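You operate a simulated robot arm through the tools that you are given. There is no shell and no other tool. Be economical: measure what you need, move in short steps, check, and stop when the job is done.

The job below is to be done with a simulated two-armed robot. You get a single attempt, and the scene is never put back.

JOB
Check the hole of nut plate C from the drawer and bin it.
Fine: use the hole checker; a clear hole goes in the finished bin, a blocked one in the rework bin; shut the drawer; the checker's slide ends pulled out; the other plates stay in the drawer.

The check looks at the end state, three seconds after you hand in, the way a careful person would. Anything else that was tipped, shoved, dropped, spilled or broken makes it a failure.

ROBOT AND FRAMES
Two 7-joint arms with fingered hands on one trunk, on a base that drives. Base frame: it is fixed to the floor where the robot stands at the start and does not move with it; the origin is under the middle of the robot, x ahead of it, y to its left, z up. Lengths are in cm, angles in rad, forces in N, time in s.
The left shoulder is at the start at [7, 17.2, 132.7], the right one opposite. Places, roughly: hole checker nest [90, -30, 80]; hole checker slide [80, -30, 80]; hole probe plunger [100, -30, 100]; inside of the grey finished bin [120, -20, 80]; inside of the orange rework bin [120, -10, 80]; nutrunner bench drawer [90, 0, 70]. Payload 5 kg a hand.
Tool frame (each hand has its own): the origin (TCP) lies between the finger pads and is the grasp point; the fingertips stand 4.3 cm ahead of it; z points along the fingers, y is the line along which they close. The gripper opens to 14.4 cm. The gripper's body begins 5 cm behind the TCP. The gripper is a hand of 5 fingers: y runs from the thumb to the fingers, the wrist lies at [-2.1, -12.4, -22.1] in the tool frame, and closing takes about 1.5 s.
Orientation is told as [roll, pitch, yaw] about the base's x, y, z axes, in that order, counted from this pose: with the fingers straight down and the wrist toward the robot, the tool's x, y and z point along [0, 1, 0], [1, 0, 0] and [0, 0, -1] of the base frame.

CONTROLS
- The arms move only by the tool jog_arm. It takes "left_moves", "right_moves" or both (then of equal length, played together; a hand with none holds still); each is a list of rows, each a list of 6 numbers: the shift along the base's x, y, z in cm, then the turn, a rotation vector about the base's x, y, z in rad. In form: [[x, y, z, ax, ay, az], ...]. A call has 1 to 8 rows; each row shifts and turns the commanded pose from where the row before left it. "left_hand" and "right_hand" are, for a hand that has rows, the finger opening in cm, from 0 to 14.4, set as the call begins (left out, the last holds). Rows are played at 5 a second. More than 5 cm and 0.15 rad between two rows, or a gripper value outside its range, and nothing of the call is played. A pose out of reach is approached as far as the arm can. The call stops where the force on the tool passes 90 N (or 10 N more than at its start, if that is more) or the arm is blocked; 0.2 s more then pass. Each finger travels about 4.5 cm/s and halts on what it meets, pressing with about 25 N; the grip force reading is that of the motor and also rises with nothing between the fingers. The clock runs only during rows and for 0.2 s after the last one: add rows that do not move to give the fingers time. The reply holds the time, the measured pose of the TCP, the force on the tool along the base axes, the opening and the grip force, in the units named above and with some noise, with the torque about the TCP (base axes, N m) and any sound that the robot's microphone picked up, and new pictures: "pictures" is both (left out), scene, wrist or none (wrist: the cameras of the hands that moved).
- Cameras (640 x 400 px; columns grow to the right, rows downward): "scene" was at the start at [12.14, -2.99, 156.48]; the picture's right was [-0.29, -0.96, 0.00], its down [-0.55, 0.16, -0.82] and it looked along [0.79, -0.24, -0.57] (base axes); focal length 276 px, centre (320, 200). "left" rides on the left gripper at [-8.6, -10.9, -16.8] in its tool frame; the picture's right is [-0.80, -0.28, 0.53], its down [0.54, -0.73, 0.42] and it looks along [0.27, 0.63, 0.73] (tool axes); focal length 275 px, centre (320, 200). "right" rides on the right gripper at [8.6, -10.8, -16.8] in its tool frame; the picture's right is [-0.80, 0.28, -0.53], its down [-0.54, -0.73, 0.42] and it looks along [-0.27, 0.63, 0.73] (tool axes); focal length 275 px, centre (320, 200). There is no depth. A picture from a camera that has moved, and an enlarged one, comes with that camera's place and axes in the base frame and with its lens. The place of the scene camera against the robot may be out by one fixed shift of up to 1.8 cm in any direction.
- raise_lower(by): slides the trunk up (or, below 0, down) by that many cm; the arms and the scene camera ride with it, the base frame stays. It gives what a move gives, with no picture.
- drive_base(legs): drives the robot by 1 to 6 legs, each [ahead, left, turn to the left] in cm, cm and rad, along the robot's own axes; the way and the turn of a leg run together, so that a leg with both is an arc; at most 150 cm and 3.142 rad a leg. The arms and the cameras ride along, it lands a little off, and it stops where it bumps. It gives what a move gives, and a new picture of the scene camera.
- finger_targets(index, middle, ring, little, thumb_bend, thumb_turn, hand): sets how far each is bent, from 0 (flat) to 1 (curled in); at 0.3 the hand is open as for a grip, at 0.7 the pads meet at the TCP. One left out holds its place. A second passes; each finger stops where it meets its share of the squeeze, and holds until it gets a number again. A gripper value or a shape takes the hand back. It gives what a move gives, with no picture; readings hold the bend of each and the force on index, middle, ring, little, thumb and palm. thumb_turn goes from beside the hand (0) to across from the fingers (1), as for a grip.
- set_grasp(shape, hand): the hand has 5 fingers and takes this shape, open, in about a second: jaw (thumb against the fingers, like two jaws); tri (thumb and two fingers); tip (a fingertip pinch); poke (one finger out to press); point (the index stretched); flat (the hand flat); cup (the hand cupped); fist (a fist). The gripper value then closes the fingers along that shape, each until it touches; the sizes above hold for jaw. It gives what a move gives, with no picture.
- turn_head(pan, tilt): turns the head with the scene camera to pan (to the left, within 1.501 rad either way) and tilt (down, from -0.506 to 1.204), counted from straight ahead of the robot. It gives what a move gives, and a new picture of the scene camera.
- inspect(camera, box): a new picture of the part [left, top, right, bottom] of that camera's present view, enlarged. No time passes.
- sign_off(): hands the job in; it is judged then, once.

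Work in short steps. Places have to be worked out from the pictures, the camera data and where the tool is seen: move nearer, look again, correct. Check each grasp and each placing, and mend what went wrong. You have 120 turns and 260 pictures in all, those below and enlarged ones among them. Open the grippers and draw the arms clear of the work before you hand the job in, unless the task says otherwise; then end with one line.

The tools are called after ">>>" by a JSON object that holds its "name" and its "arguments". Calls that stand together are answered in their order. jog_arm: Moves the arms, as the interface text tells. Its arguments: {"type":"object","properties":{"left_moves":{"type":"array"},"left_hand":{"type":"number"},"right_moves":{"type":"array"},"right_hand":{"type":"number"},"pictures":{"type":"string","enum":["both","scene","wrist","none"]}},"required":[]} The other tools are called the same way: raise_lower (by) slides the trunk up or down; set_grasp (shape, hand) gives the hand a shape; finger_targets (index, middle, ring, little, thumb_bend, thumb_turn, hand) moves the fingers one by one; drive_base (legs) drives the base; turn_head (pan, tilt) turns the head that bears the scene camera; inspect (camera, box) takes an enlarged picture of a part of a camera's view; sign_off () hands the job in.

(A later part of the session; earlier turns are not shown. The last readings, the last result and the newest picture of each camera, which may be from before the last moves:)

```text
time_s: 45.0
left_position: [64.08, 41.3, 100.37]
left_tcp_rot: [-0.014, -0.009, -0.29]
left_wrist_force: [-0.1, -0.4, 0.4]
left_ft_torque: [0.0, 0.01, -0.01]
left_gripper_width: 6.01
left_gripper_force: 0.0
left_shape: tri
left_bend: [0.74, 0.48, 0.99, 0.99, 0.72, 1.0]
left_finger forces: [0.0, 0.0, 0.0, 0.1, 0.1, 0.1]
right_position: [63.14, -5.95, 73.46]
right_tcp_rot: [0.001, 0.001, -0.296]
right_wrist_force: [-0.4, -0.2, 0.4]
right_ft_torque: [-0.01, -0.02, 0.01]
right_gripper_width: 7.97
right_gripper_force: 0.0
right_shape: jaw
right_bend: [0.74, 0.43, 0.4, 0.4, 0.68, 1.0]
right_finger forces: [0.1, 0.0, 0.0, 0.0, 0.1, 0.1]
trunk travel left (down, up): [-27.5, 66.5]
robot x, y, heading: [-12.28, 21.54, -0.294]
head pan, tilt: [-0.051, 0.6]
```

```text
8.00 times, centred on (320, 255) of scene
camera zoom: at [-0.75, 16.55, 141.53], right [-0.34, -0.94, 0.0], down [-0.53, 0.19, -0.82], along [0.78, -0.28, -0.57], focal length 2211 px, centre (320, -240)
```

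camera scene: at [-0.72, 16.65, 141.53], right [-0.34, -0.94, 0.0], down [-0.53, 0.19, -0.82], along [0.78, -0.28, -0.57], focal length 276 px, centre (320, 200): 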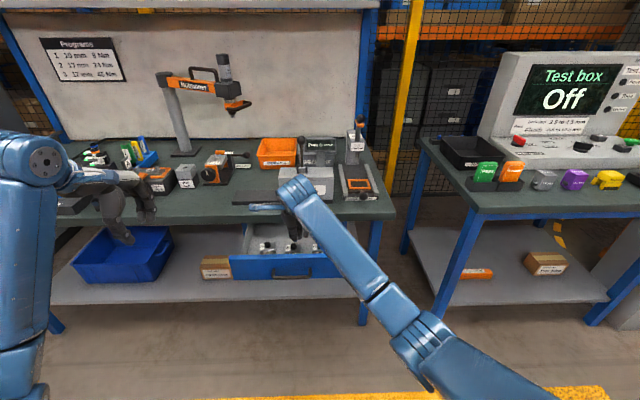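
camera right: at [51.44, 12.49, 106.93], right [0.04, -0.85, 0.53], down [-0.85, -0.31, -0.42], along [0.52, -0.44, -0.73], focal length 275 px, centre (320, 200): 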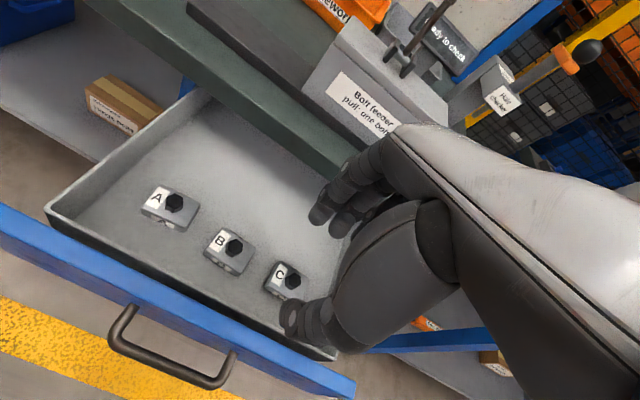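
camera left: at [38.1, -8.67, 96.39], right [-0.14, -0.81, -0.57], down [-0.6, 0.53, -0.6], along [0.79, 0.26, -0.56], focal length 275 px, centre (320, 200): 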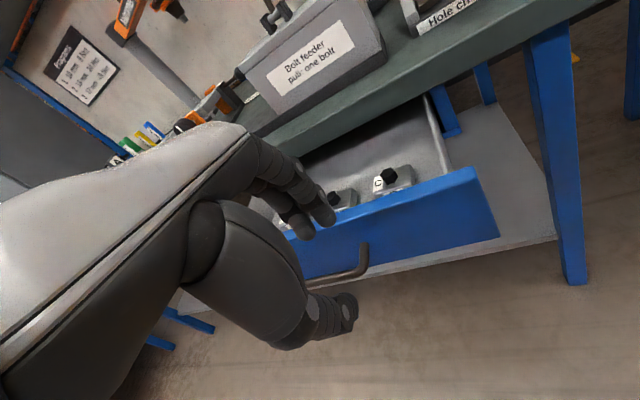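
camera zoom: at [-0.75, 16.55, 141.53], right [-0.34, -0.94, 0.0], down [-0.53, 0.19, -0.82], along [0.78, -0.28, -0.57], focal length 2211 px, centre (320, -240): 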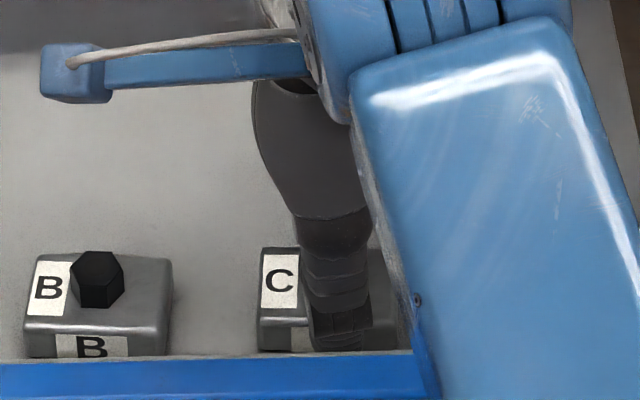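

The plate sits between thumb and fingers. I'll descend further in small steps until the tips are near the floor.

>>> {"name": "jog_arm", "arguments": {"right_moves": [[0.15, 0.45, -1, 0, 0, 0], [0, 0, -0.8, 0, 0, 0], [0, 0, -0.6, 0, 0, 0]], "right_hand": 8, "pictures": "none"}}

>>> {"name": "inspect", "arguments": {"camera": "right", "box": [180, 150, 440, 370]}}

```text
time_s: 45.9
left_position: [63.84, 41.38, 100.72]
left_tcp_rot: [-0.012, -0.012, -0.29]
left_wrist_force: [0.2, 0.5, 0.7]
left_ft_torque: [-0.02, 0.01, 0.03]
left_gripper_width: 5.99
left_gripper_force: 0.1
left_shape: tri
left_bend: [0.74, 0.48, 0.99, 0.99, 0.72, 1.0]
left_finger forces: [0.1, 0.0, 0.0, 0.1, 0.1, 0.0]
right_position: [63.31, -5.44, 71.73]
right_tcp_rot: [0.004, -0.007, -0.297]
right_wrist_force: [0.5, -1.2, 25.7]
right_ft_torque: [0.44, 1.24, 0.01]
right_gripper_width: 7.98
right_gripper_force: 0.1
right_shape: jaw
right_bend: [0.74, 0.43, 0.4, 0.4, 0.69, 1.0]
right_finger forces: [0.3, 1.4, 0.0, 0.0, 24.8, 0.0]
trunk travel left (down, up): [-27.5, 66.5]
robot x, y, heading: [-12.63, 21.4, -0.297]
head pan, tilt: [-0.051, 0.6]
```

```text
1.82 times, centred on (310, 260) of right
camera zoom: at [55.43, 5.91, 88.49], right [0.03, -0.84, 0.54], down [-0.85, -0.31, -0.43], along [0.53, -0.44, -0.73], focal length 500 px, centre (338, 91)
```

zoom: 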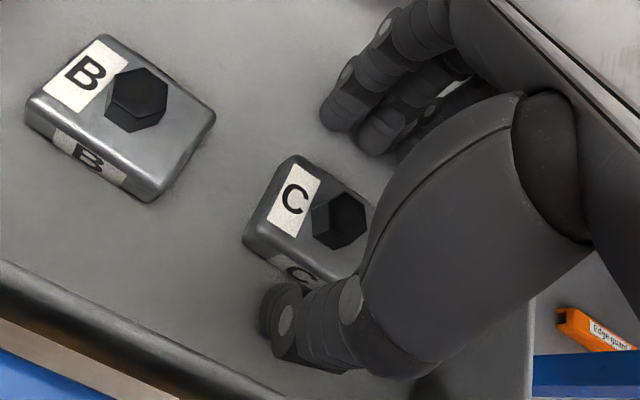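

The thumb touches the drawer floor at TCP z≈71.7. I'll raise 0.4 cm and close on the plate.

>>> {"name": "jog_arm", "arguments": {"right_moves": [[0, 0, 0.5, 0, 0, 0], [0, 0, 0, 0, 0, 0], [0, 0, 0, 0, 0, 0], [0, 0, 0, 0, 0, 0], [0, 0, 0, 0, 0, 0], [0, 0, 0, 0, 0, 0], [0, 0, 0, 0, 0, 0]], "right_hand": 2, "pictures": "none"}}

>>> {"name": "inspect", "arguments": {"camera": "right", "box": [180, 150, 440, 370]}}

```text
time_s: 47.5
left_position: [64.02, 41.25, 100.49]
left_tcp_rot: [-0.013, -0.01, -0.29]
left_wrist_force: [-0.4, -0.6, 0.3]
left_ft_torque: [-0.01, 0.01, -0.01]
left_gripper_width: 6.0
left_gripper_force: 0.1
left_shape: tri
left_bend: [0.74, 0.48, 0.99, 0.99, 0.72, 1.0]
left_finger forces: [0.1, 0.0, 0.0, 0.1, 0.1, 0.0]
right_position: [63.29, -5.52, 71.78]
right_tcp_rot: [0.0, -0.001, -0.296]
right_wrist_force: [-1.3, -0.9, 4.9]
right_ft_torque: [0.04, -0.25, -0.02]
right_gripper_width: 4.52
right_gripper_force: 24.7
right_shape: jaw
right_bend: [0.74, 0.54, 0.54, 0.51, 0.76, 1.0]
right_finger forces: [21.8, 4.7, 2.6, 0.0, 21.4, 0.0]
trunk travel left (down, up): [-27.5, 66.5]
robot x, y, heading: [-13.05, 21.51, -0.292]
head pan, tilt: [-0.051, 0.6]
```

```text
1.82 times, centred on (310, 260) of right
camera zoom: at [55.48, 5.85, 88.57], right [0.04, -0.84, 0.53], down [-0.85, -0.31, -0.42], along [0.52, -0.44, -0.73], focal length 500 px, centre (338, 91)
```

zoom: 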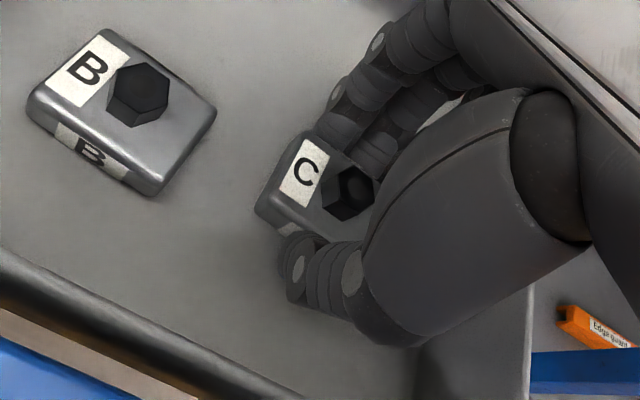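

The plate is gripped at 4.5 cm, about 22 N on thumb and index. I'll lift slowly.

>>> {"name": "jog_arm", "arguments": {"right_moves": [[0, 0, 1, 0, 0, 0], [0, 0, 2, 0, 0, 0], [0, 0, 3, 0, 0, 0]], "right_hand": 2, "pictures": "none"}}

>>> {"name": "inspect", "arguments": {"camera": "right", "box": [180, 150, 440, 370]}}

>>> {"name": "inspect", "arguments": {"camera": "scene", "box": [260, 200, 380, 280]}}

```text
time_s: 48.2
left_position: [64.15, 41.26, 100.41]
left_tcp_rot: [-0.012, -0.009, -0.289]
left_wrist_force: [0.2, 1.1, 0.5]
left_ft_torque: [0.0, -0.01, 0.01]
left_gripper_width: 5.97
left_gripper_force: 0.0
left_shape: tri
left_bend: [0.74, 0.48, 0.99, 0.99, 0.72, 1.0]
left_finger forces: [0.0, 0.0, 0.0, 0.0, 0.0, 0.0]
right_position: [63.22, -5.57, 77.59]
right_tcp_rot: [0.0, 0.003, -0.297]
right_wrist_force: [-1.1, -0.8, -3.7]
right_ft_torque: [0.01, -0.03, 0.03]
right_gripper_width: 4.47
right_gripper_force: 24.5
right_shape: jaw
right_bend: [0.74, 0.54, 0.54, 0.51, 0.76, 1.0]
right_finger forces: [12.3, 5.0, 2.6, 0.1, 20.0, 0.1]
trunk travel left (down, up): [-27.5, 66.5]
robot x, y, heading: [-12.83, 21.46, -0.296]
head pan, tilt: [-0.051, 0.6]
```

```text
1.82 times, centred on (310, 260) of right
camera zoom: at [55.53, 5.81, 94.55], right [0.04, -0.84, 0.53], down [-0.85, -0.31, -0.42], along [0.52, -0.44, -0.73], focal length 500 px, centre (338, 91)
```

zoom: 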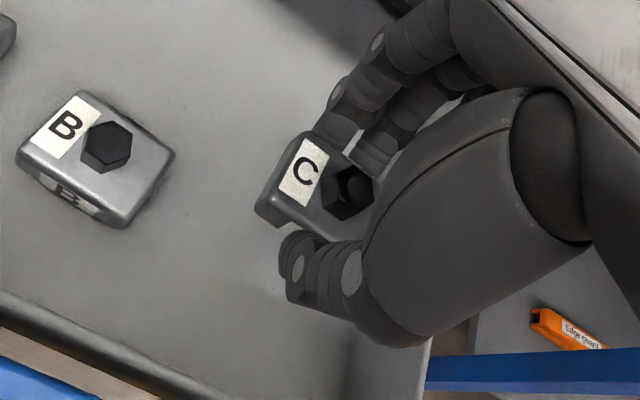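

```text
5.00 times, centred on (320, 240) of scene
camera zoom: at [-0.77, 16.57, 141.52], right [-0.34, -0.94, 0.0], down [-0.53, 0.19, -0.82], along [0.78, -0.28, -0.57], focal length 1382 px, centre (320, 0)
```

zoom: 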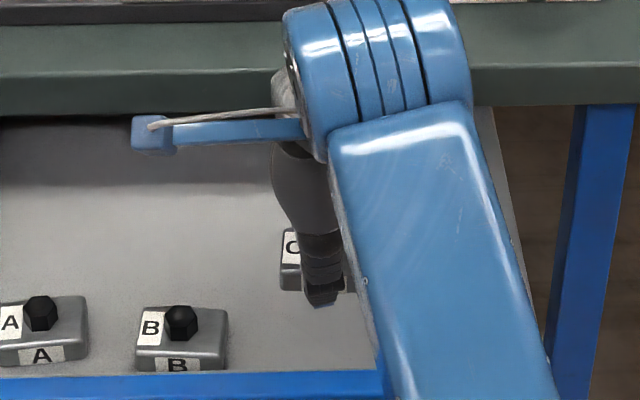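

Plate C is held firmly. I'll raise it and move it right. At the same time the left hand comes back, closed and tilted, to push the drawer shut.

>>> {"name": "jog_arm", "arguments": {"right_moves": [[0, 0, 2.5, 0, 0, 0], [-0.5, -1.6, 2.5, 0, 0, 0], [-0.5, -1.6, 2.5, 0, 0, 0], [-0.5, -1.6, 2.5, 0, 0, 0], [-0.5, -1.6, 2.5, 0, 0, 0], [-0.5, -1.6, 2.5, 0, 0, 0], [-0.5, -1.6, 2.5, 0, 0, 0], [-0.5, -1.6, 2.5, 0, 0, 0]], "left_moves": [[-1.5, -1.5, -1, -0.0334, -0.1075, 0], [-1.5, -1.5, -1, -0.0334, -0.1075, 0], [-1.5, -1.5, -1, -0.0334, -0.1075, 0], [-1.5, -1.5, -1, -0.0334, -0.1075, 0], [-1.5, -1.5, -1, -0.0334, -0.1075, 0], [-1.5, -1.5, -1, -0.0334, -0.1075, 0], [-1.5, -1.5, -1, -0.0334, -0.1075, 0], [-1.5, -1.5, -1, -0.0334, -0.1075, 0]], "right_hand": 2, "left_hand": 0, "pictures": "scene"}}

```text
time_s: 50.0
left_position: [52.36, 28.99, 92.36]
left_tcp_rot: [-0.025, -0.912, -0.284]
left_wrist_force: [0.0, -0.1, 0.5]
left_ft_torque: [0.05, 0.01, 0.03]
left_gripper_width: 0.01
left_gripper_force: 25.4
left_shape: tri
left_bend: [0.7, 0.7, 1.0, 1.0, 0.59, 1.0]
left_finger forces: [0.1, 0.0, 0.0, 0.0, 0.0, 0.0]
left hand out of reach, approached as far as the arm can: row 7
right_position: [59.56, -16.78, 97.7]
right_tcp_rot: [0.002, -0.001, -0.298]
right_wrist_force: [0.1, 0.4, -3.2]
right_ft_torque: [0.01, -0.07, -0.02]
right_gripper_width: 4.45
right_gripper_force: 25.1
right_shape: jaw
right_bend: [0.74, 0.54, 0.54, 0.51, 0.76, 1.0]
right_finger forces: [12.2, 4.8, 2.7, 0.0, 19.8, 0.1]
trunk travel left (down, up): [-27.5, 66.5]
robot x, y, heading: [-12.45, 21.18, -0.294]
head pan, tilt: [-0.051, 0.6]
camera scene: at [-0.91, 16.45, 141.54], right [-0.34, -0.94, 0.0], down [-0.53, 0.19, -0.83], along [0.78, -0.28, -0.56], focal length 276 px, centre (320, 200)
```

scene: 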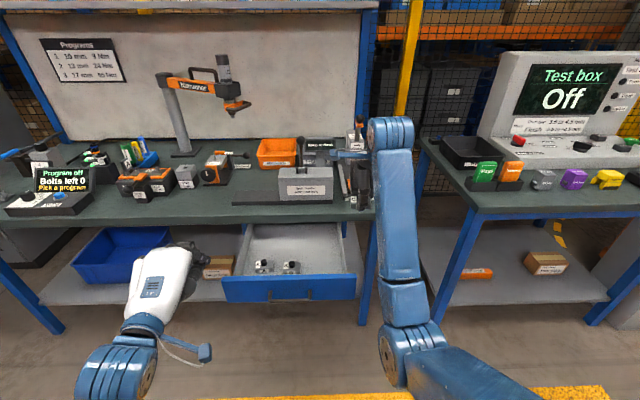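

The left arm is too folded. I'll back the base off and shift right, so the left hand can reach the drawer front at a comfortable extension.

>>> {"name": "drive_base", "arguments": {"legs": [[-15, -12, 0]]}}

>>> {"name": "jog_arm", "arguments": {"left_moves": [[-0.2, -1.2, -3, 0, 0, 0], [-0.2, -1.2, -3, 0, 0, 0], [-0.2, -1.2, -3, 0, 0, 0], [-0.2, -1.2, -3, 0, 0, 0], [-0.2, -1.2, -3, 0, 0, 0], [-0.2, -1.2, -3, 0, 0, 0], [-0.2, -1.2, -3, 0, 0, 0]], "pictures": "scene"}}

```text
time_s: 51.6
left_position: [34.44, 22.01, 92.33]
left_tcp_rot: [-0.026, -0.91, -0.284]
left_wrist_force: [0.6, 1.2, 0.2]
left_ft_torque: [0.02, 0.01, 0.05]
left_gripper_width: 0.01
left_gripper_force: 24.9
left_shape: tri
left_bend: [0.7, 0.7, 1.0, 1.0, 0.59, 1.0]
left_finger forces: [0.0, 0.0, 0.1, 0.0, 0.1, 0.0]
right_position: [41.65, -23.78, 97.67]
right_tcp_rot: [-0.001, 0.0, -0.299]
right_wrist_force: [0.1, -0.3, -2.5]
right_ft_torque: [0.03, -0.04, -0.02]
right_gripper_width: 4.46
right_gripper_force: 24.9
right_shape: jaw
right_bend: [0.74, 0.54, 0.54, 0.51, 0.76, 1.0]
right_finger forces: [12.3, 4.8, 2.6, 0.1, 19.8, 0.1]
trunk travel left (down, up): [-27.5, 66.5]
robot x, y, heading: [-30.73, 14.45, -0.294]
head pan, tilt: [-0.051, 0.6]
camera scene: at [-18.82, 9.35, 141.53], right [-0.34, -0.94, 0.0], down [-0.53, 0.19, -0.83], along [0.78, -0.28, -0.56], focal length 276 px, centre (320, 200)
```

scene: 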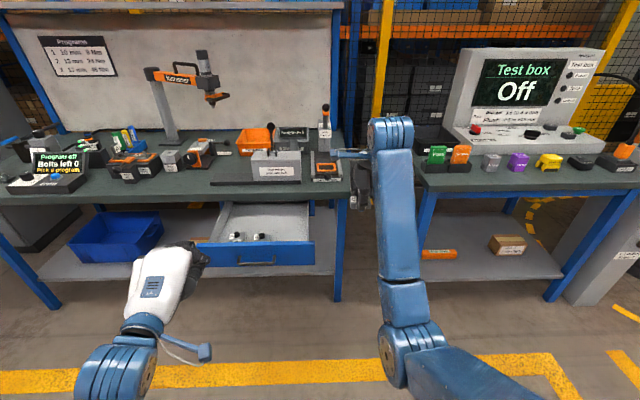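

```text
time_s: 53.2
left_position: [33.17, 13.66, 71.25]
left_tcp_rot: [-0.025, -0.911, -0.283]
left_wrist_force: [-0.4, -0.4, 0.2]
left_ft_torque: [0.0, 0.01, -0.02]
left_gripper_width: 0.03
left_gripper_force: 25.4
left_shape: tri
left_bend: [0.7, 0.7, 1.0, 1.0, 0.59, 1.0]
left_finger forces: [0.1, 0.0, 0.1, 0.1, 0.0, 0.0]
right_position: [41.79, -23.81, 97.63]
right_tcp_rot: [0.0, 0.001, -0.299]
right_wrist_force: [0.6, 0.1, -2.5]
right_ft_torque: [0.03, 0.04, 0.01]
right_gripper_width: 4.46
right_gripper_force: 25.3
right_shape: jaw
right_bend: [0.74, 0.54, 0.54, 0.51, 0.76, 1.0]
right_finger forces: [12.4, 4.8, 2.7, 0.1, 19.9, 0.1]
trunk travel left (down, up): [-27.5, 66.5]
robot x, y, heading: [-30.36, 14.08, -0.295]
head pan, tilt: [-0.051, 0.6]
camera scene: at [-18.7, 9.35, 141.52], right [-0.34, -0.94, 0.0], down [-0.53, 0.19, -0.82], along [0.78, -0.28, -0.57], focal length 276 px, centre (320, 200)
```

scene: 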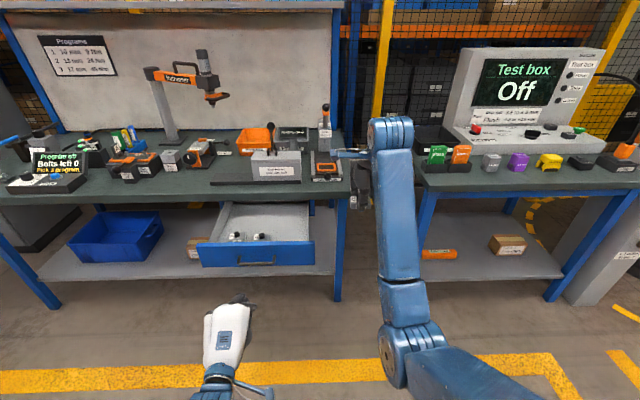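

The hand is lined up with the handle. I'll drive forward 12 cm, stopping short of contact, then push with the arm.

>>> {"name": "drive_base", "arguments": {"legs": [[12, 0, 0]]}}

>>> {"name": "jog_arm", "arguments": {"left_moves": [[1.9, -0.6, 0, 0, 0, 0], [1.9, -0.6, 0, 0, 0, 0], [1.9, -0.6, 0, 0, 0, 0], [1.9, -0.6, 0, 0, 0, 0], [1.9, -0.6, 0, 0, 0, 0], [1.9, -0.6, 0, 0, 0, 0]], "pictures": "scene"}}

```text
time_s: 54.5
left_position: [44.57, 10.06, 71.36]
left_tcp_rot: [-0.026, -0.909, -0.281]
left_wrist_force: [0.6, -0.7, 0.3]
left_ft_torque: [0.01, -0.01, -0.02]
left_gripper_width: 0.0
left_gripper_force: 25.1
left_shape: tri
left_bend: [0.7, 0.7, 1.0, 1.0, 0.59, 1.0]
left_finger forces: [0.0, 0.1, 0.0, 0.0, 0.0, 0.1]
right_position: [53.31, -27.18, 97.58]
right_tcp_rot: [0.0, 0.001, -0.301]
right_wrist_force: [-0.7, 0.3, -3.8]
right_ft_torque: [0.07, 0.05, 0.02]
right_gripper_width: 4.45
right_gripper_force: 25.1
right_shape: jaw
right_bend: [0.74, 0.54, 0.54, 0.51, 0.76, 1.0]
right_finger forces: [12.4, 5.0, 2.6, 0.0, 19.8, 0.1]
trunk travel left (down, up): [-27.5, 66.5]
robot x, y, heading: [-18.93, 10.64, -0.295]
head pan, tilt: [-0.051, 0.6]
camera scene: at [-7.13, 5.88, 141.51], right [-0.34, -0.94, 0.0], down [-0.53, 0.19, -0.82], along [0.78, -0.28, -0.57], focal length 276 px, centre (320, 200)
```

scene: 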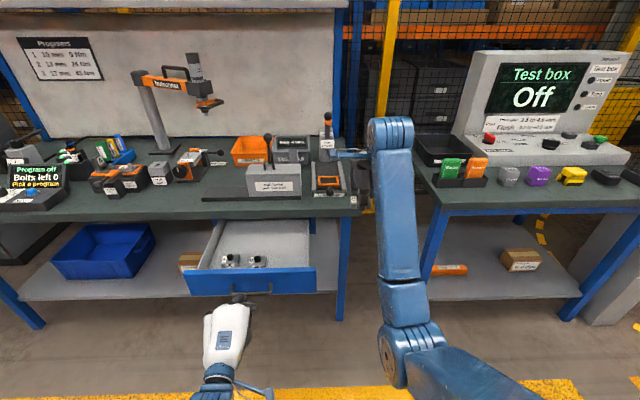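

```text
time_s: 55.9
left_position: [56.09, 6.47, 71.23]
left_tcp_rot: [-0.024, -0.91, -0.283]
left_wrist_force: [0.3, -0.4, -0.3]
left_ft_torque: [-0.02, -0.05, 0.01]
left_gripper_width: 0.01
left_gripper_force: 25.2
left_shape: tri
left_bend: [0.7, 0.7, 1.0, 1.0, 0.59, 1.0]
left_finger forces: [0.1, 0.1, 0.0, 0.0, 0.0, 0.0]
right_position: [53.17, -27.24, 97.6]
right_tcp_rot: [0.001, 0.001, -0.3]
right_wrist_force: [-0.2, -1.2, -4.8]
right_ft_torque: [0.0, 0.0, 0.01]
right_gripper_width: 4.47
right_gripper_force: 25.3
right_shape: jaw
right_bend: [0.74, 0.54, 0.54, 0.51, 0.76, 1.0]
right_finger forces: [12.3, 4.9, 2.8, 0.1, 19.9, 0.1]
trunk travel left (down, up): [-27.5, 66.5]
robot x, y, heading: [-19.1, 10.51, -0.294]
head pan, tilt: [-0.051, 0.6]
camera scene: at [-7.17, 5.88, 141.51], right [-0.34, -0.94, 0.0], down [-0.53, 0.19, -0.82], along [0.78, -0.28, -0.57], focal length 276 px, centre (320, 200)
```

scene: 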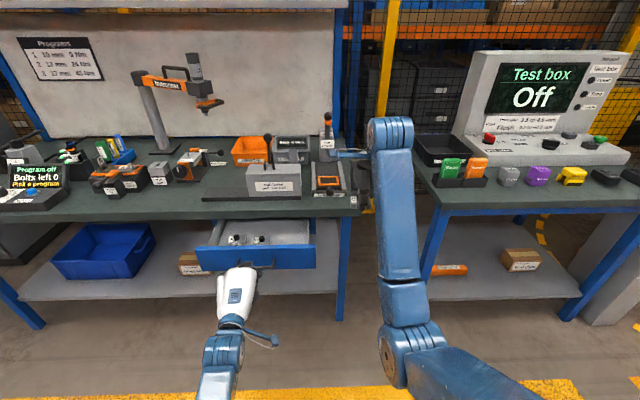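

The drawer is sliding in smoothly. I'll keep pushing.

>>> {"name": "jog_arm", "arguments": {"left_moves": [[1.9, -0.6, 0, 0, 0, 0], [1.9, -0.6, 0, 0, 0, 0], [1.9, -0.6, 0, 0, 0, 0], [1.9, -0.6, 0, 0, 0, 0], [1.9, -0.6, 0, 0, 0, 0], [1.9, -0.6, 0, 0, 0, 0], [1, -0.31, 0, 0, 0, 0], [1, -0.31, 0, 0, 0, 0]], "pictures": "none"}}

>>> {"name": "inspect", "arguments": {"camera": "scene", "box": [180, 190, 340, 290]}}

```text
time_s: 57.7
left_position: [69.4, 2.25, 71.12]
left_tcp_rot: [-0.026, -0.91, -0.283]
left_wrist_force: [0.6, 0.1, -0.4]
left_ft_torque: [-0.02, -0.03, 0.01]
left_gripper_width: 0.0
left_gripper_force: 24.6
left_shape: tri
left_bend: [0.7, 0.7, 1.0, 1.0, 0.59, 1.0]
left_finger forces: [0.0, 0.0, 0.1, 0.0, 0.0, 0.0]
right_position: [53.3, -27.28, 97.65]
right_tcp_rot: [0.0, 0.002, -0.299]
right_wrist_force: [-0.7, -0.3, -2.9]
right_ft_torque: [0.03, -0.01, -0.03]
right_gripper_width: 4.46
right_gripper_force: 25.4
right_shape: jaw
right_bend: [0.74, 0.54, 0.54, 0.51, 0.76, 1.0]
right_finger forces: [12.4, 4.8, 2.7, 0.0, 19.8, 0.0]
trunk travel left (down, up): [-27.5, 66.5]
robot x, y, heading: [-18.88, 10.59, -0.296]
head pan, tilt: [-0.051, 0.6]
```

```text
4.00 times, centred on (260, 240) of scene
camera zoom: at [-7.18, 5.88, 141.51], right [-0.34, -0.94, 0.0], down [-0.53, 0.19, -0.82], along [0.78, -0.28, -0.57], focal length 1106 px, centre (560, 40)
```

zoom: 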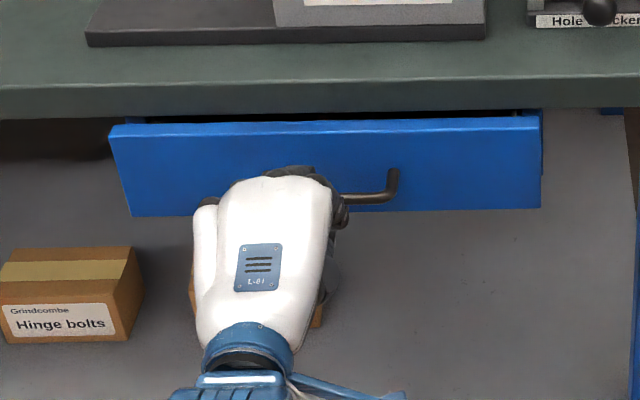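

Nearly closed. I'll keep pushing in small steps until the force rises.

>>> {"name": "jog_arm", "arguments": {"left_moves": [[0.8, -0.25, 0, 0, 0, 0], [0.8, -0.25, 0, 0, 0, 0], [0.8, -0.25, 0, 0, 0, 0], [0.8, -0.25, 0, 0, 0, 0]], "pictures": "none"}}

>>> {"name": "inspect", "arguments": {"camera": "scene", "box": [180, 190, 340, 290]}}

```text
time_s: 58.7
left_position: [72.54, 1.21, 71.35]
left_tcp_rot: [-0.028, -0.91, -0.283]
left_wrist_force: [-4.3, 1.0, -0.8]
left_ft_torque: [0.0, 0.05, 0.05]
left_gripper_width: 0.01
left_gripper_force: 25.5
left_shape: tri
left_bend: [0.7, 0.7, 1.0, 1.0, 0.59, 1.0]
left_finger forces: [0.0, 0.1, 0.0, 0.0, 0.1, 0.0]
right_position: [53.18, -27.31, 97.77]
right_tcp_rot: [0.0, 0.0, -0.298]
right_wrist_force: [-0.2, 0.3, -3.4]
right_ft_torque: [-0.01, -0.01, -0.01]
right_gripper_width: 4.45
right_gripper_force: 24.7
right_shape: jaw
right_bend: [0.74, 0.54, 0.54, 0.51, 0.76, 1.0]
right_finger forces: [12.3, 4.9, 2.7, 0.0, 19.9, 0.0]
trunk travel left (down, up): [-27.5, 66.5]
robot x, y, heading: [-19.08, 10.7, -0.299]
head pan, tilt: [-0.051, 0.6]
```

```text
4.00 times, centred on (260, 240) of scene
camera zoom: at [-7.34, 5.92, 141.53], right [-0.34, -0.94, 0.0], down [-0.53, 0.19, -0.83], along [0.78, -0.28, -0.56], focal length 1106 px, centre (560, 40)
```

zoom: 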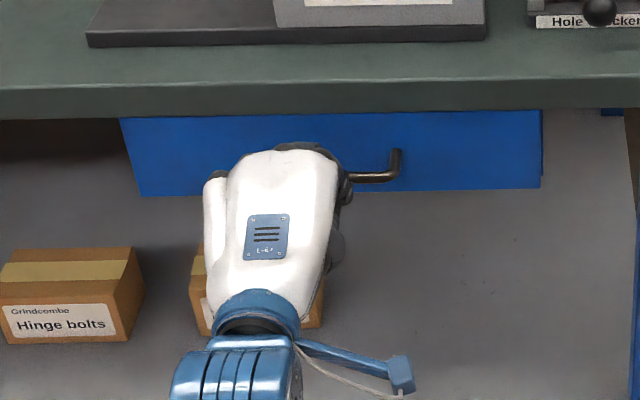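

>>> {"name": "jog_arm", "arguments": {"left_moves": [[0.5, -0.15, 0, 0, 0, 0], [0.5, -0.15, 0, 0, 0, 0], [0.5, -0.15, 0, 0, 0, 0]], "pictures": "none"}}

>>> {"name": "inspect", "arguments": {"camera": "left", "box": [200, 60, 640, 340]}}

```text
time_s: 59.6
left_position: [73.29, 0.98, 71.55]
left_tcp_rot: [-0.028, -0.914, -0.281]
left_wrist_force: [-58.2, 13.4, 17.7]
left_ft_torque: [0.09, 0.21, -0.28]
left_gripper_width: 0.0
left_gripper_force: 25.1
left_shape: tri
left_bend: [0.7, 0.7, 1.0, 1.0, 0.58, 1.0]
left_finger forces: [0.0, 66.7, 0.1, 0.1, 0.1, 0.0]
right_position: [52.6, -26.82, 98.0]
right_tcp_rot: [0.001, -0.003, -0.296]
right_wrist_force: [-1.3, 0.8, -2.8]
right_ft_torque: [0.0, -0.01, -0.01]
right_gripper_width: 4.45
right_gripper_force: 24.6
right_shape: jaw
right_bend: [0.74, 0.54, 0.54, 0.51, 0.76, 1.0]
right_finger forces: [12.3, 4.8, 2.7, 0.0, 19.9, 0.0]
trunk travel left (down, up): [-27.5, 66.5]
robot x, y, heading: [-19.27, 11.09, -0.294]
head pan, tilt: [-0.051, 0.6]
stopped in row 3 (left hand): the force on the tool passed its limit at 93 N (the readings are from after the stop); the commanded pose is now the measured one
```

```text
1.43 times, centred on (420, 200) of left
camera zoom: at [51.73, -1.26, 73.49], right [0.0, -0.84, -0.54], down [0.06, 0.54, -0.84], along [1.0, -0.03, 0.05], focal length 393 px, centre (177, 200)
```

zoom: 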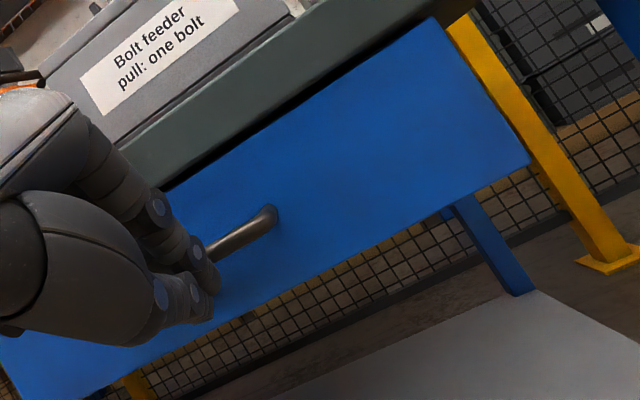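

The push hit a hard stop at 93 N, so the drawer is shut. I'll withdraw the left hand straight back, then up.

>>> {"name": "jog_arm", "arguments": {"left_moves": [[-3, 0.9, 0, 0, 0, 0], [-3.5, 1.1, 0, 0, 0, 0], [-3.5, 1.1, 0, 0, 0, 0], [-1.5, 1, 3, 0, 0, 0], [-1, 2, 4, 0.03, 0.1, 0], [-1, 2, 4, 0.03, 0.1, 0], [0, 2, 4, 0.03, 0.1, 0], [0, 2, 4, 0.03, 0.1, 0]], "pictures": "scene"}}

>>> {"name": "inspect", "arguments": {"camera": "scene", "box": [200, 110, 400, 270]}}

```text
time_s: 61.4
left_position: [60.19, 12.94, 89.98]
left_tcp_rot: [-0.025, -0.489, -0.283]
left_wrist_force: [0.1, -0.2, -1.2]
left_ft_torque: [-0.03, -0.04, 0.02]
left_gripper_width: 0.02
left_gripper_force: 24.5
left_shape: tri
left_bend: [0.7, 0.7, 1.0, 1.0, 0.58, 1.0]
left_finger forces: [0.0, 0.0, 0.1, 0.1, 0.1, 0.1]
right_position: [53.0, -27.12, 97.51]
right_tcp_rot: [-0.001, -0.001, -0.297]
right_wrist_force: [0.1, 0.0, -2.9]
right_ft_torque: [0.0, -0.01, 0.01]
right_gripper_width: 4.49
right_gripper_force: 25.0
right_shape: jaw
right_bend: [0.74, 0.54, 0.54, 0.51, 0.76, 1.0]
right_finger forces: [12.4, 4.8, 2.7, 0.1, 19.8, 0.0]
trunk travel left (down, up): [-27.5, 66.5]
robot x, y, heading: [-18.91, 10.63, -0.293]
head pan, tilt: [-0.051, 0.6]
camera scene: at [-7.37, 5.97, 141.51], right [-0.34, -0.94, 0.0], down [-0.53, 0.19, -0.82], along [0.78, -0.28, -0.57], focal length 276 px, centre (320, 200)
```

scene: 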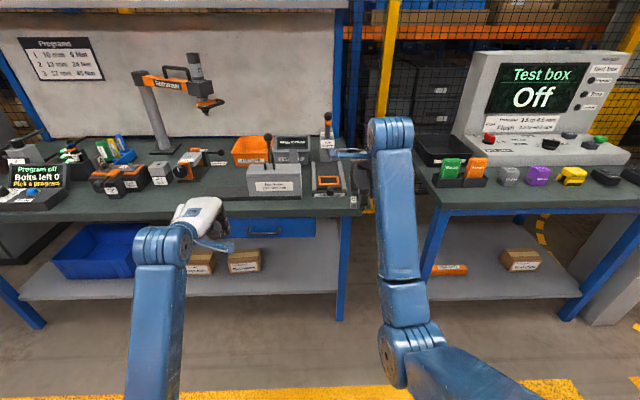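

```text
2.50 times, centred on (300, 190) of scene
camera zoom: at [-7.37, 5.97, 141.51], right [-0.34, -0.94, 0.0], down [-0.53, 0.19, -0.82], along [0.78, -0.28, -0.57], focal length 691 px, centre (370, 225)
```

zoom: 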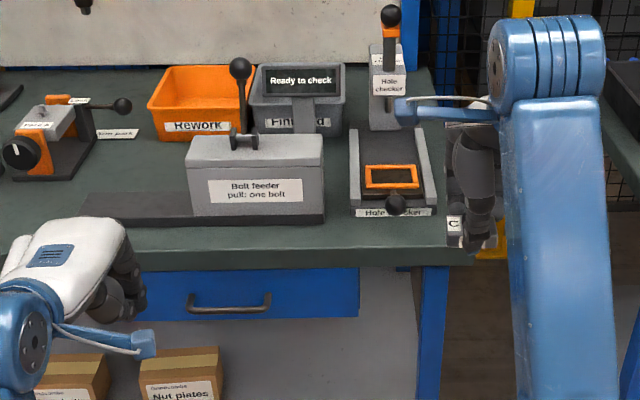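

The drawer is closed and the plate is held. I'll raise the trunk 15 cm so both hands clear the bench, then drive closer.

>>> {"name": "raise_lower", "arguments": {"by": 15}}

>>> {"name": "drive_base", "arguments": {"legs": [[29, 2, 0]]}}

>>> {"name": "inspect", "arguments": {"camera": "right", "box": [0, 0, 640, 400]}}

```text
time_s: 63.2
left_position: [60.46, 12.97, 105.09]
left_tcp_rot: [-0.024, -0.49, -0.284]
left_wrist_force: [-1.0, 0.1, -0.2]
left_ft_torque: [0.0, -0.05, 0.01]
left_gripper_width: 0.02
left_gripper_force: 24.6
left_shape: tri
left_bend: [0.7, 0.7, 1.0, 1.0, 0.58, 1.0]
left_finger forces: [0.0, 0.1, 0.1, 0.0, 0.0, 0.0]
right_position: [53.17, -27.12, 112.57]
right_tcp_rot: [0.001, 0.001, -0.297]
right_wrist_force: [-0.9, 0.0, -3.5]
right_ft_torque: [0.02, 0.03, 0.01]
right_gripper_width: 4.46
right_gripper_force: 25.7
right_shape: jaw
right_bend: [0.74, 0.54, 0.54, 0.51, 0.76, 1.0]
right_finger forces: [12.4, 4.9, 2.7, 0.1, 19.9, 0.1]
trunk travel left (down, up): [-42.5, 51.5]
robot x, y, heading: [-19.2, 10.47, -0.302]
head pan, tilt: [-0.051, 0.6]
```

```text
time_s: 65.2
left_position: [88.48, 6.27, 105.02]
left_tcp_rot: [-0.024, -0.49, -0.288]
left_wrist_force: [-0.5, -0.5, -0.1]
left_ft_torque: [-0.02, 0.0, 0.05]
left_gripper_width: 0.0
left_gripper_force: 25.3
left_shape: tri
left_bend: [0.7, 0.7, 1.0, 1.0, 0.58, 1.0]
left_finger forces: [0.0, 0.0, 0.0, 0.0, 0.0, 0.0]
right_position: [81.2, -33.85, 112.7]
right_tcp_rot: [0.001, 0.0, -0.298]
right_wrist_force: [-0.1, 0.3, -2.0]
right_ft_torque: [0.01, -0.02, -0.02]
right_gripper_width: 4.45
right_gripper_force: 24.9
right_shape: jaw
right_bend: [0.74, 0.54, 0.55, 0.51, 0.76, 1.0]
right_finger forces: [12.4, 4.7, 2.9, 0.0, 19.9, 0.0]
trunk travel left (down, up): [-42.5, 51.5]
robot x, y, heading: [8.72, 4.44, -0.3]
head pan, tilt: [-0.051, 0.6]
camera scene: at [20.76, -0.59, 156.53], right [-0.34, -0.94, 0.0], down [-0.53, 0.19, -0.82], along [0.78, -0.28, -0.57], focal length 276 px, centre (320, 200)
```

scene: 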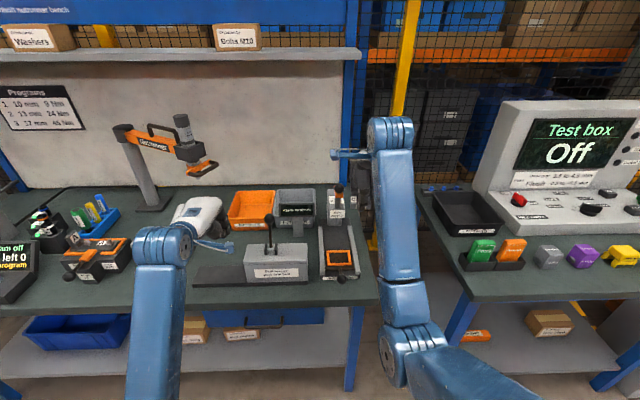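

```text
1.00 times, centred on (320, 200) of right (not enlarged: the box is as wide or as high as the picture)
camera zoom: at [73.45, -22.51, 129.55], right [0.04, -0.84, 0.53], down [-0.85, -0.3, -0.42], along [0.52, -0.44, -0.73], focal length 275 px, centre (320, 200)
```

zoom: 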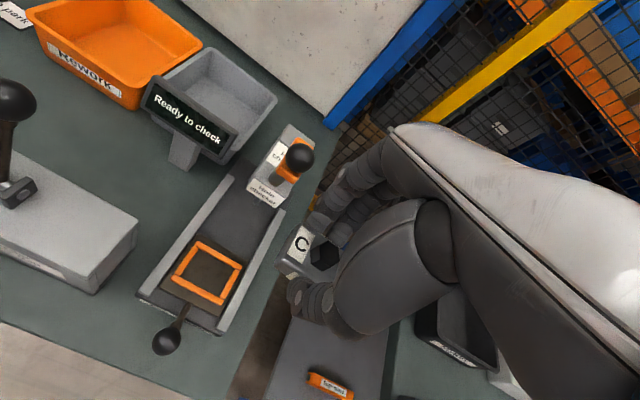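

I now see the frame (nest) centre at about [86, -30.7], z≈82. Before placing, I'll look closely at plate C in the hand and at the nest.

>>> {"name": "inspect", "arguments": {"camera": "right", "box": [270, 210, 370, 310]}}

>>> {"name": "inspect", "arguments": {"camera": "right", "box": [120, 120, 340, 360]}}

>>> {"name": "inspect", "arguments": {"camera": "scene", "box": [310, 180, 390, 290]}}

```text
4.00 times, centred on (320, 260) of right
camera zoom: at [73.45, -22.51, 129.55], right [0.04, -0.84, 0.53], down [-0.85, -0.3, -0.42], along [0.52, -0.44, -0.73], focal length 1101 px, centre (320, -40)
```

zoom: 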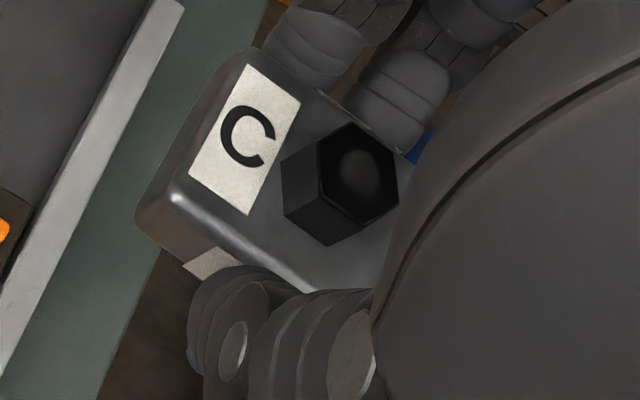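

```text
1.67 times, centred on (230, 240) of right
camera zoom: at [73.45, -22.51, 129.55], right [0.04, -0.84, 0.53], down [-0.85, -0.3, -0.42], along [0.52, -0.44, -0.73], focal length 459 px, centre (470, 133)
```

zoom: 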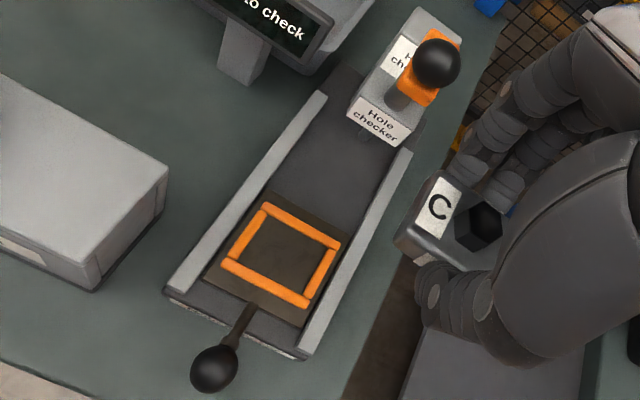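

```text
3.64 times, centred on (350, 235) of scene
camera zoom: at [20.76, -0.59, 156.53], right [-0.34, -0.94, 0.0], down [-0.53, 0.19, -0.82], along [0.78, -0.28, -0.57], focal length 1005 px, centre (211, 73)
```

zoom: 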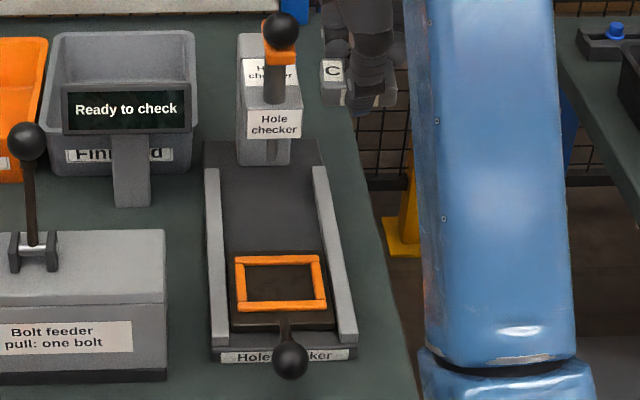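

The nest frame is about 8×6.5 cm with low walls. I'll move over it to z≈92 and compare alignment.

>>> {"name": "jog_arm", "arguments": {"right_moves": [[1, 0.65, -3.5, 0, 0, 0], [1, 0.65, -3.5, 0, 0, 0], [1, 0.65, -3.5, 0, 0, 0], [1, 0.6, -3.5, 0, 0, 0], [1, 0.6, -3.5, 0, 0, 0], [0, 0, -2.5, 0, 0, 0]], "right_hand": 2, "pictures": "wrist"}}

>>> {"name": "inspect", "arguments": {"camera": "right", "box": [180, 150, 440, 370]}}

>>> {"name": "inspect", "arguments": {"camera": "scene", "box": [310, 200, 390, 300]}}

```text
time_s: 66.6
left_position: [88.53, 6.22, 105.0]
left_tcp_rot: [-0.022, -0.492, -0.286]
left_wrist_force: [0.3, 0.4, -0.1]
left_ft_torque: [0.02, -0.03, -0.01]
left_gripper_width: 0.0
left_gripper_force: 24.9
left_shape: tri
left_bend: [0.7, 0.7, 1.0, 1.0, 0.58, 1.0]
left_finger forces: [0.0, 0.1, 0.0, 0.0, 0.0, 0.0]
right_position: [86.24, -30.7, 92.68]
right_tcp_rot: [0.0, -0.003, -0.299]
right_wrist_force: [0.4, -0.1, -3.3]
right_ft_torque: [0.03, 0.02, -0.02]
right_gripper_width: 4.45
right_gripper_force: 25.0
right_shape: jaw
right_bend: [0.74, 0.54, 0.55, 0.51, 0.76, 1.0]
right_finger forces: [12.3, 4.8, 2.8, 0.0, 19.8, 0.0]
trunk travel left (down, up): [-42.5, 51.5]
robot x, y, heading: [9.4, 4.11, -0.293]
head pan, tilt: [-0.051, 0.6]
camera right: at [78.44, -19.44, 109.6], right [0.04, -0.84, 0.53], down [-0.85, -0.3, -0.42], along [0.52, -0.44, -0.73], focal length 275 px, centre (320, 200)
```

right: 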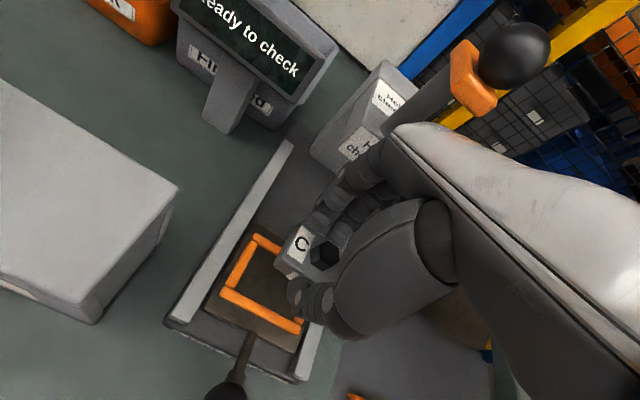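

```text
1.82 times, centred on (310, 260) of right
camera zoom: at [78.44, -19.44, 109.6], right [0.04, -0.84, 0.53], down [-0.85, -0.3, -0.42], along [0.52, -0.44, -0.73], focal length 500 px, centre (338, 91)
```

zoom: 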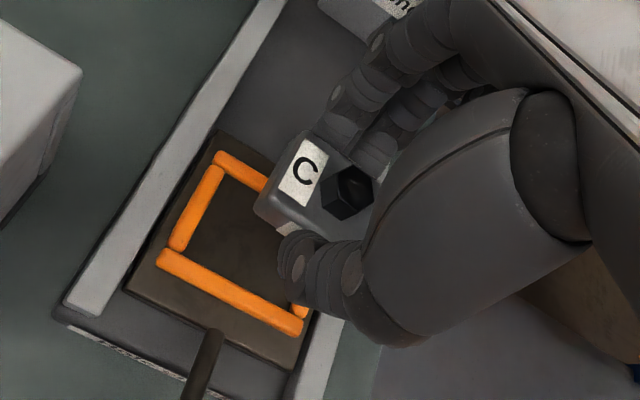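

```text
4.00 times, centred on (350, 250) of scene
camera zoom: at [20.78, -0.64, 156.53], right [-0.34, -0.94, 0.0], down [-0.53, 0.19, -0.82], along [0.78, -0.28, -0.57], focal length 1106 px, centre (200, 0)
```

zoom: 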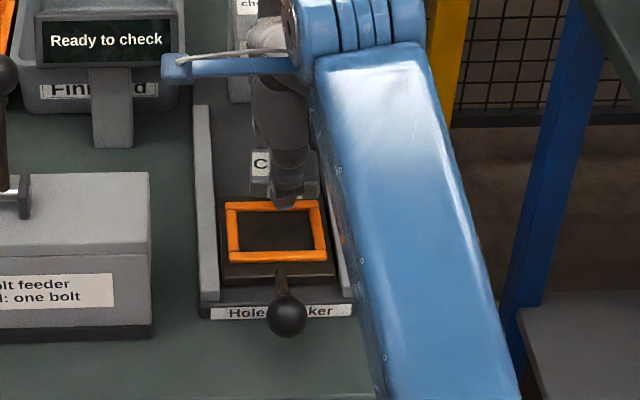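

The TCP is within a couple of millimetres of the nest centre (u≈91.4, v≈-3.8), and the plate yaw matches. I'll descend gently.

>>> {"name": "jog_arm", "arguments": {"right_moves": [[0, 0, -1.5, 0, 0, 0], [0, 0, -1.5, 0, 0, 0], [0, 0, -1, 0, 0, 0]], "right_hand": 2, "pictures": "none"}}

>>> {"name": "inspect", "arguments": {"camera": "right", "box": [220, 200, 400, 350]}}

>>> {"name": "inspect", "arguments": {"camera": "scene", "box": [320, 220, 380, 290]}}

```text
time_s: 67.4
left_position: [88.58, 6.21, 105.12]
left_tcp_rot: [-0.026, -0.49, -0.286]
left_wrist_force: [0.6, -0.1, 0.1]
left_ft_torque: [-0.03, 0.01, 0.0]
left_gripper_width: 0.0
left_gripper_force: 24.5
left_shape: tri
left_bend: [0.7, 0.7, 1.0, 1.0, 0.58, 1.0]
left_finger forces: [0.0, 0.0, 0.0, 0.0, 0.0, 0.0]
right_position: [86.14, -30.79, 88.58]
right_tcp_rot: [-0.001, 0.002, -0.298]
right_wrist_force: [0.2, -0.2, -2.6]
right_ft_torque: [0.03, -0.02, 0.0]
right_gripper_width: 4.44
right_gripper_force: 25.4
right_shape: jaw
right_bend: [0.74, 0.54, 0.55, 0.51, 0.76, 1.0]
right_finger forces: [12.4, 4.8, 2.8, 0.0, 19.8, 0.1]
trunk travel left (down, up): [-42.5, 51.5]
robot x, y, heading: [8.97, 4.1, -0.303]
head pan, tilt: [-0.051, 0.6]
```

```text
2.67 times, centred on (310, 275) of right
camera zoom: at [78.44, -19.35, 105.5], right [0.04, -0.84, 0.53], down [-0.85, -0.3, -0.42], along [0.52, -0.44, -0.73], focal length 734 px, centre (347, 0)
```

zoom: 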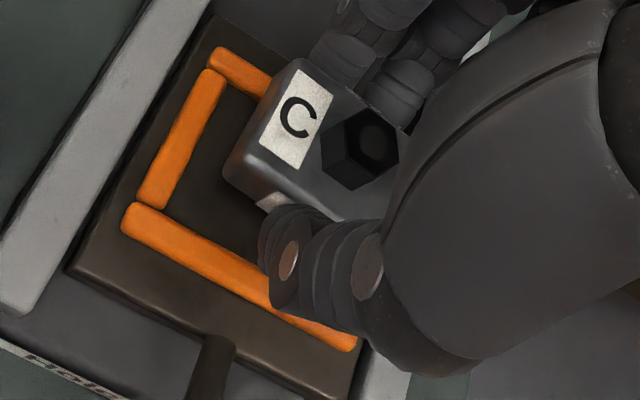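

```text
5.71 times, centred on (350, 255) of scene
camera zoom: at [20.82, -0.59, 156.52], right [-0.34, -0.94, 0.0], down [-0.53, 0.19, -0.82], along [0.78, -0.28, -0.57], focal length 1579 px, centre (149, -114)
```

zoom: 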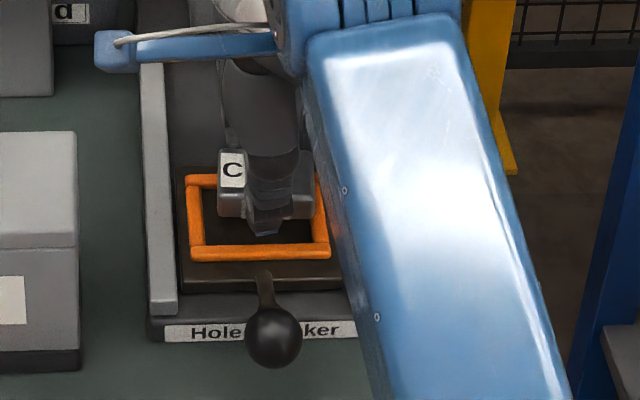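

Alignment looks good from both views. I'll keep lowering in small steps, watching for contact.

>>> {"name": "jog_arm", "arguments": {"right_moves": [[0, 0, -0.8, 0, 0, 0], [0, 0, -0.6, 0, 0, 0], [0, 0, -0.5, 0, 0, 0]], "right_hand": 2, "pictures": "none"}}

>>> {"name": "inspect", "arguments": {"camera": "right", "box": [220, 200, 400, 350]}}

>>> {"name": "inspect", "arguments": {"camera": "scene", "box": [320, 220, 380, 290]}}

```text
time_s: 68.2
left_position: [88.11, 6.32, 105.44]
left_tcp_rot: [-0.024, -0.495, -0.288]
left_wrist_force: [1.2, 0.0, 0.1]
left_ft_torque: [0.04, 0.03, -0.01]
left_gripper_width: 0.0
left_gripper_force: 24.8
left_shape: tri
left_bend: [0.7, 0.7, 1.0, 1.0, 0.58, 1.0]
left_finger forces: [0.1, 0.1, 0.0, 0.1, 0.0, 0.1]
right_position: [86.09, -30.55, 87.78]
right_tcp_rot: [0.001, -0.015, -0.3]
right_wrist_force: [0.7, -3.0, 48.4]
right_ft_torque: [-0.21, -0.13, -0.04]
right_gripper_width: 4.79
right_gripper_force: 24.7
right_shape: jaw
right_bend: [0.74, 0.53, 0.54, 0.51, 0.76, 1.0]
right_finger forces: [16.4, 13.9, 4.1, 0.0, 45.9, 0.0]
trunk travel left (down, up): [-42.5, 51.5]
robot x, y, heading: [9.0, 4.26, -0.294]
head pan, tilt: [-0.051, 0.6]
```

```text
2.67 times, centred on (310, 275) of right
camera zoom: at [78.11, -19.25, 104.59], right [0.03, -0.84, 0.54], down [-0.85, -0.31, -0.44], along [0.53, -0.44, -0.72], focal length 734 px, centre (347, 0)
```

zoom: 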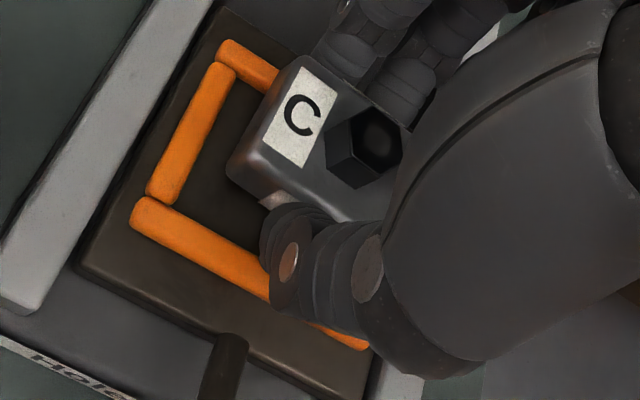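

```text
5.71 times, centred on (350, 255) of scene
camera zoom: at [20.15, -0.35, 156.67], right [-0.34, -0.94, 0.0], down [-0.53, 0.19, -0.83], along [0.78, -0.28, -0.56], focal length 1579 px, centre (149, -114)
```

zoom: 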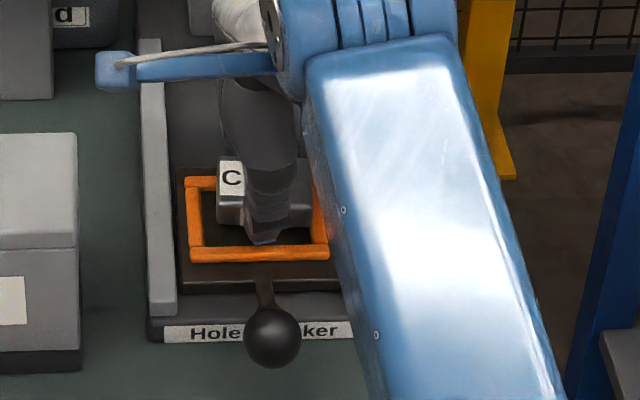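

Contact came at about z 88, so the frame top is near 83.5. Redoing the numbers with that height, the plate must shift about 0.6 cm toward the robot and 0.35 cm left. I'll raise, shift and lower again.

>>> {"name": "jog_arm", "arguments": {"right_moves": [[0, 0, 1.2, 0, 0, 0], [0, 0, 0.8, 0, 0, 0], [-0.47, 0.51, 0, 0, 0, 0], [0, 0, 0, 0, 0, 0]], "right_hand": 2, "pictures": "none"}}

>>> {"name": "inspect", "arguments": {"camera": "right", "box": [220, 200, 400, 350]}}

>>> {"name": "inspect", "arguments": {"camera": "scene", "box": [320, 220, 380, 290]}}

```text
time_s: 69.2
left_position: [88.57, 6.22, 105.01]
left_tcp_rot: [-0.025, -0.491, -0.289]
left_wrist_force: [-0.4, 0.1, 0.4]
left_ft_torque: [0.0, 0.02, -0.01]
left_gripper_width: 0.01
left_gripper_force: 24.8
left_shape: tri
left_bend: [0.7, 0.7, 1.0, 1.0, 0.58, 1.0]
left_finger forces: [0.1, 0.0, 0.0, 0.0, 0.0, 0.1]
right_position: [85.52, -30.13, 88.49]
right_tcp_rot: [-0.001, 0.003, -0.3]
right_wrist_force: [0.0, -0.3, -3.8]
right_ft_torque: [0.04, 0.0, 0.0]
right_gripper_width: 4.47
right_gripper_force: 24.8
right_shape: jaw
right_bend: [0.74, 0.54, 0.55, 0.51, 0.76, 1.0]
right_finger forces: [12.4, 5.2, 2.9, 0.0, 20.5, 0.0]
trunk travel left (down, up): [-42.5, 51.5]
robot x, y, heading: [9.08, 4.3, -0.293]
head pan, tilt: [-0.051, 0.6]
```

```text
2.67 times, centred on (310, 275) of right
camera zoom: at [77.94, -18.84, 105.52], right [0.04, -0.85, 0.53], down [-0.85, -0.3, -0.42], along [0.52, -0.44, -0.73], focal length 734 px, centre (347, 0)
```

zoom: 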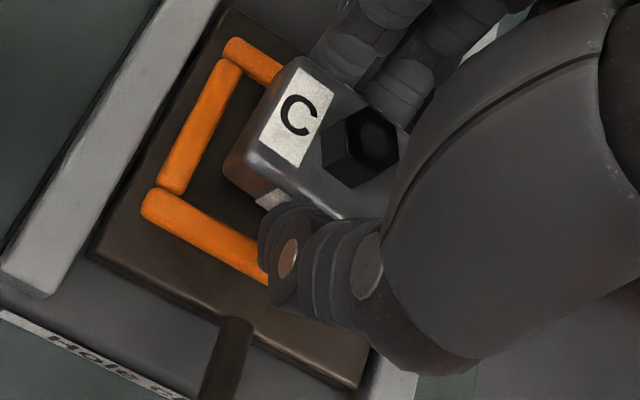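

```text
5.71 times, centred on (350, 255) of scene
camera zoom: at [20.81, -0.6, 156.51], right [-0.34, -0.94, 0.0], down [-0.53, 0.19, -0.82], along [0.78, -0.28, -0.57], focal length 1579 px, centre (149, -114)
```

zoom: 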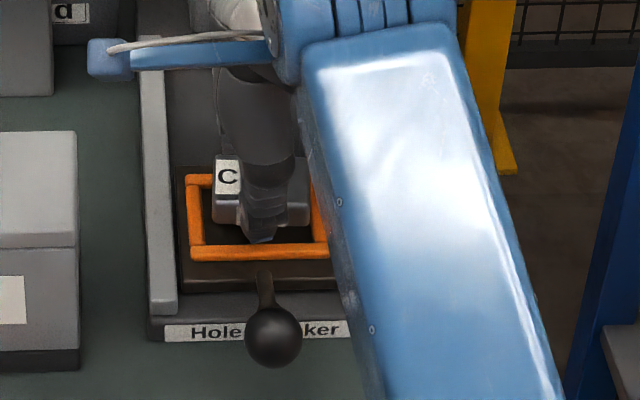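

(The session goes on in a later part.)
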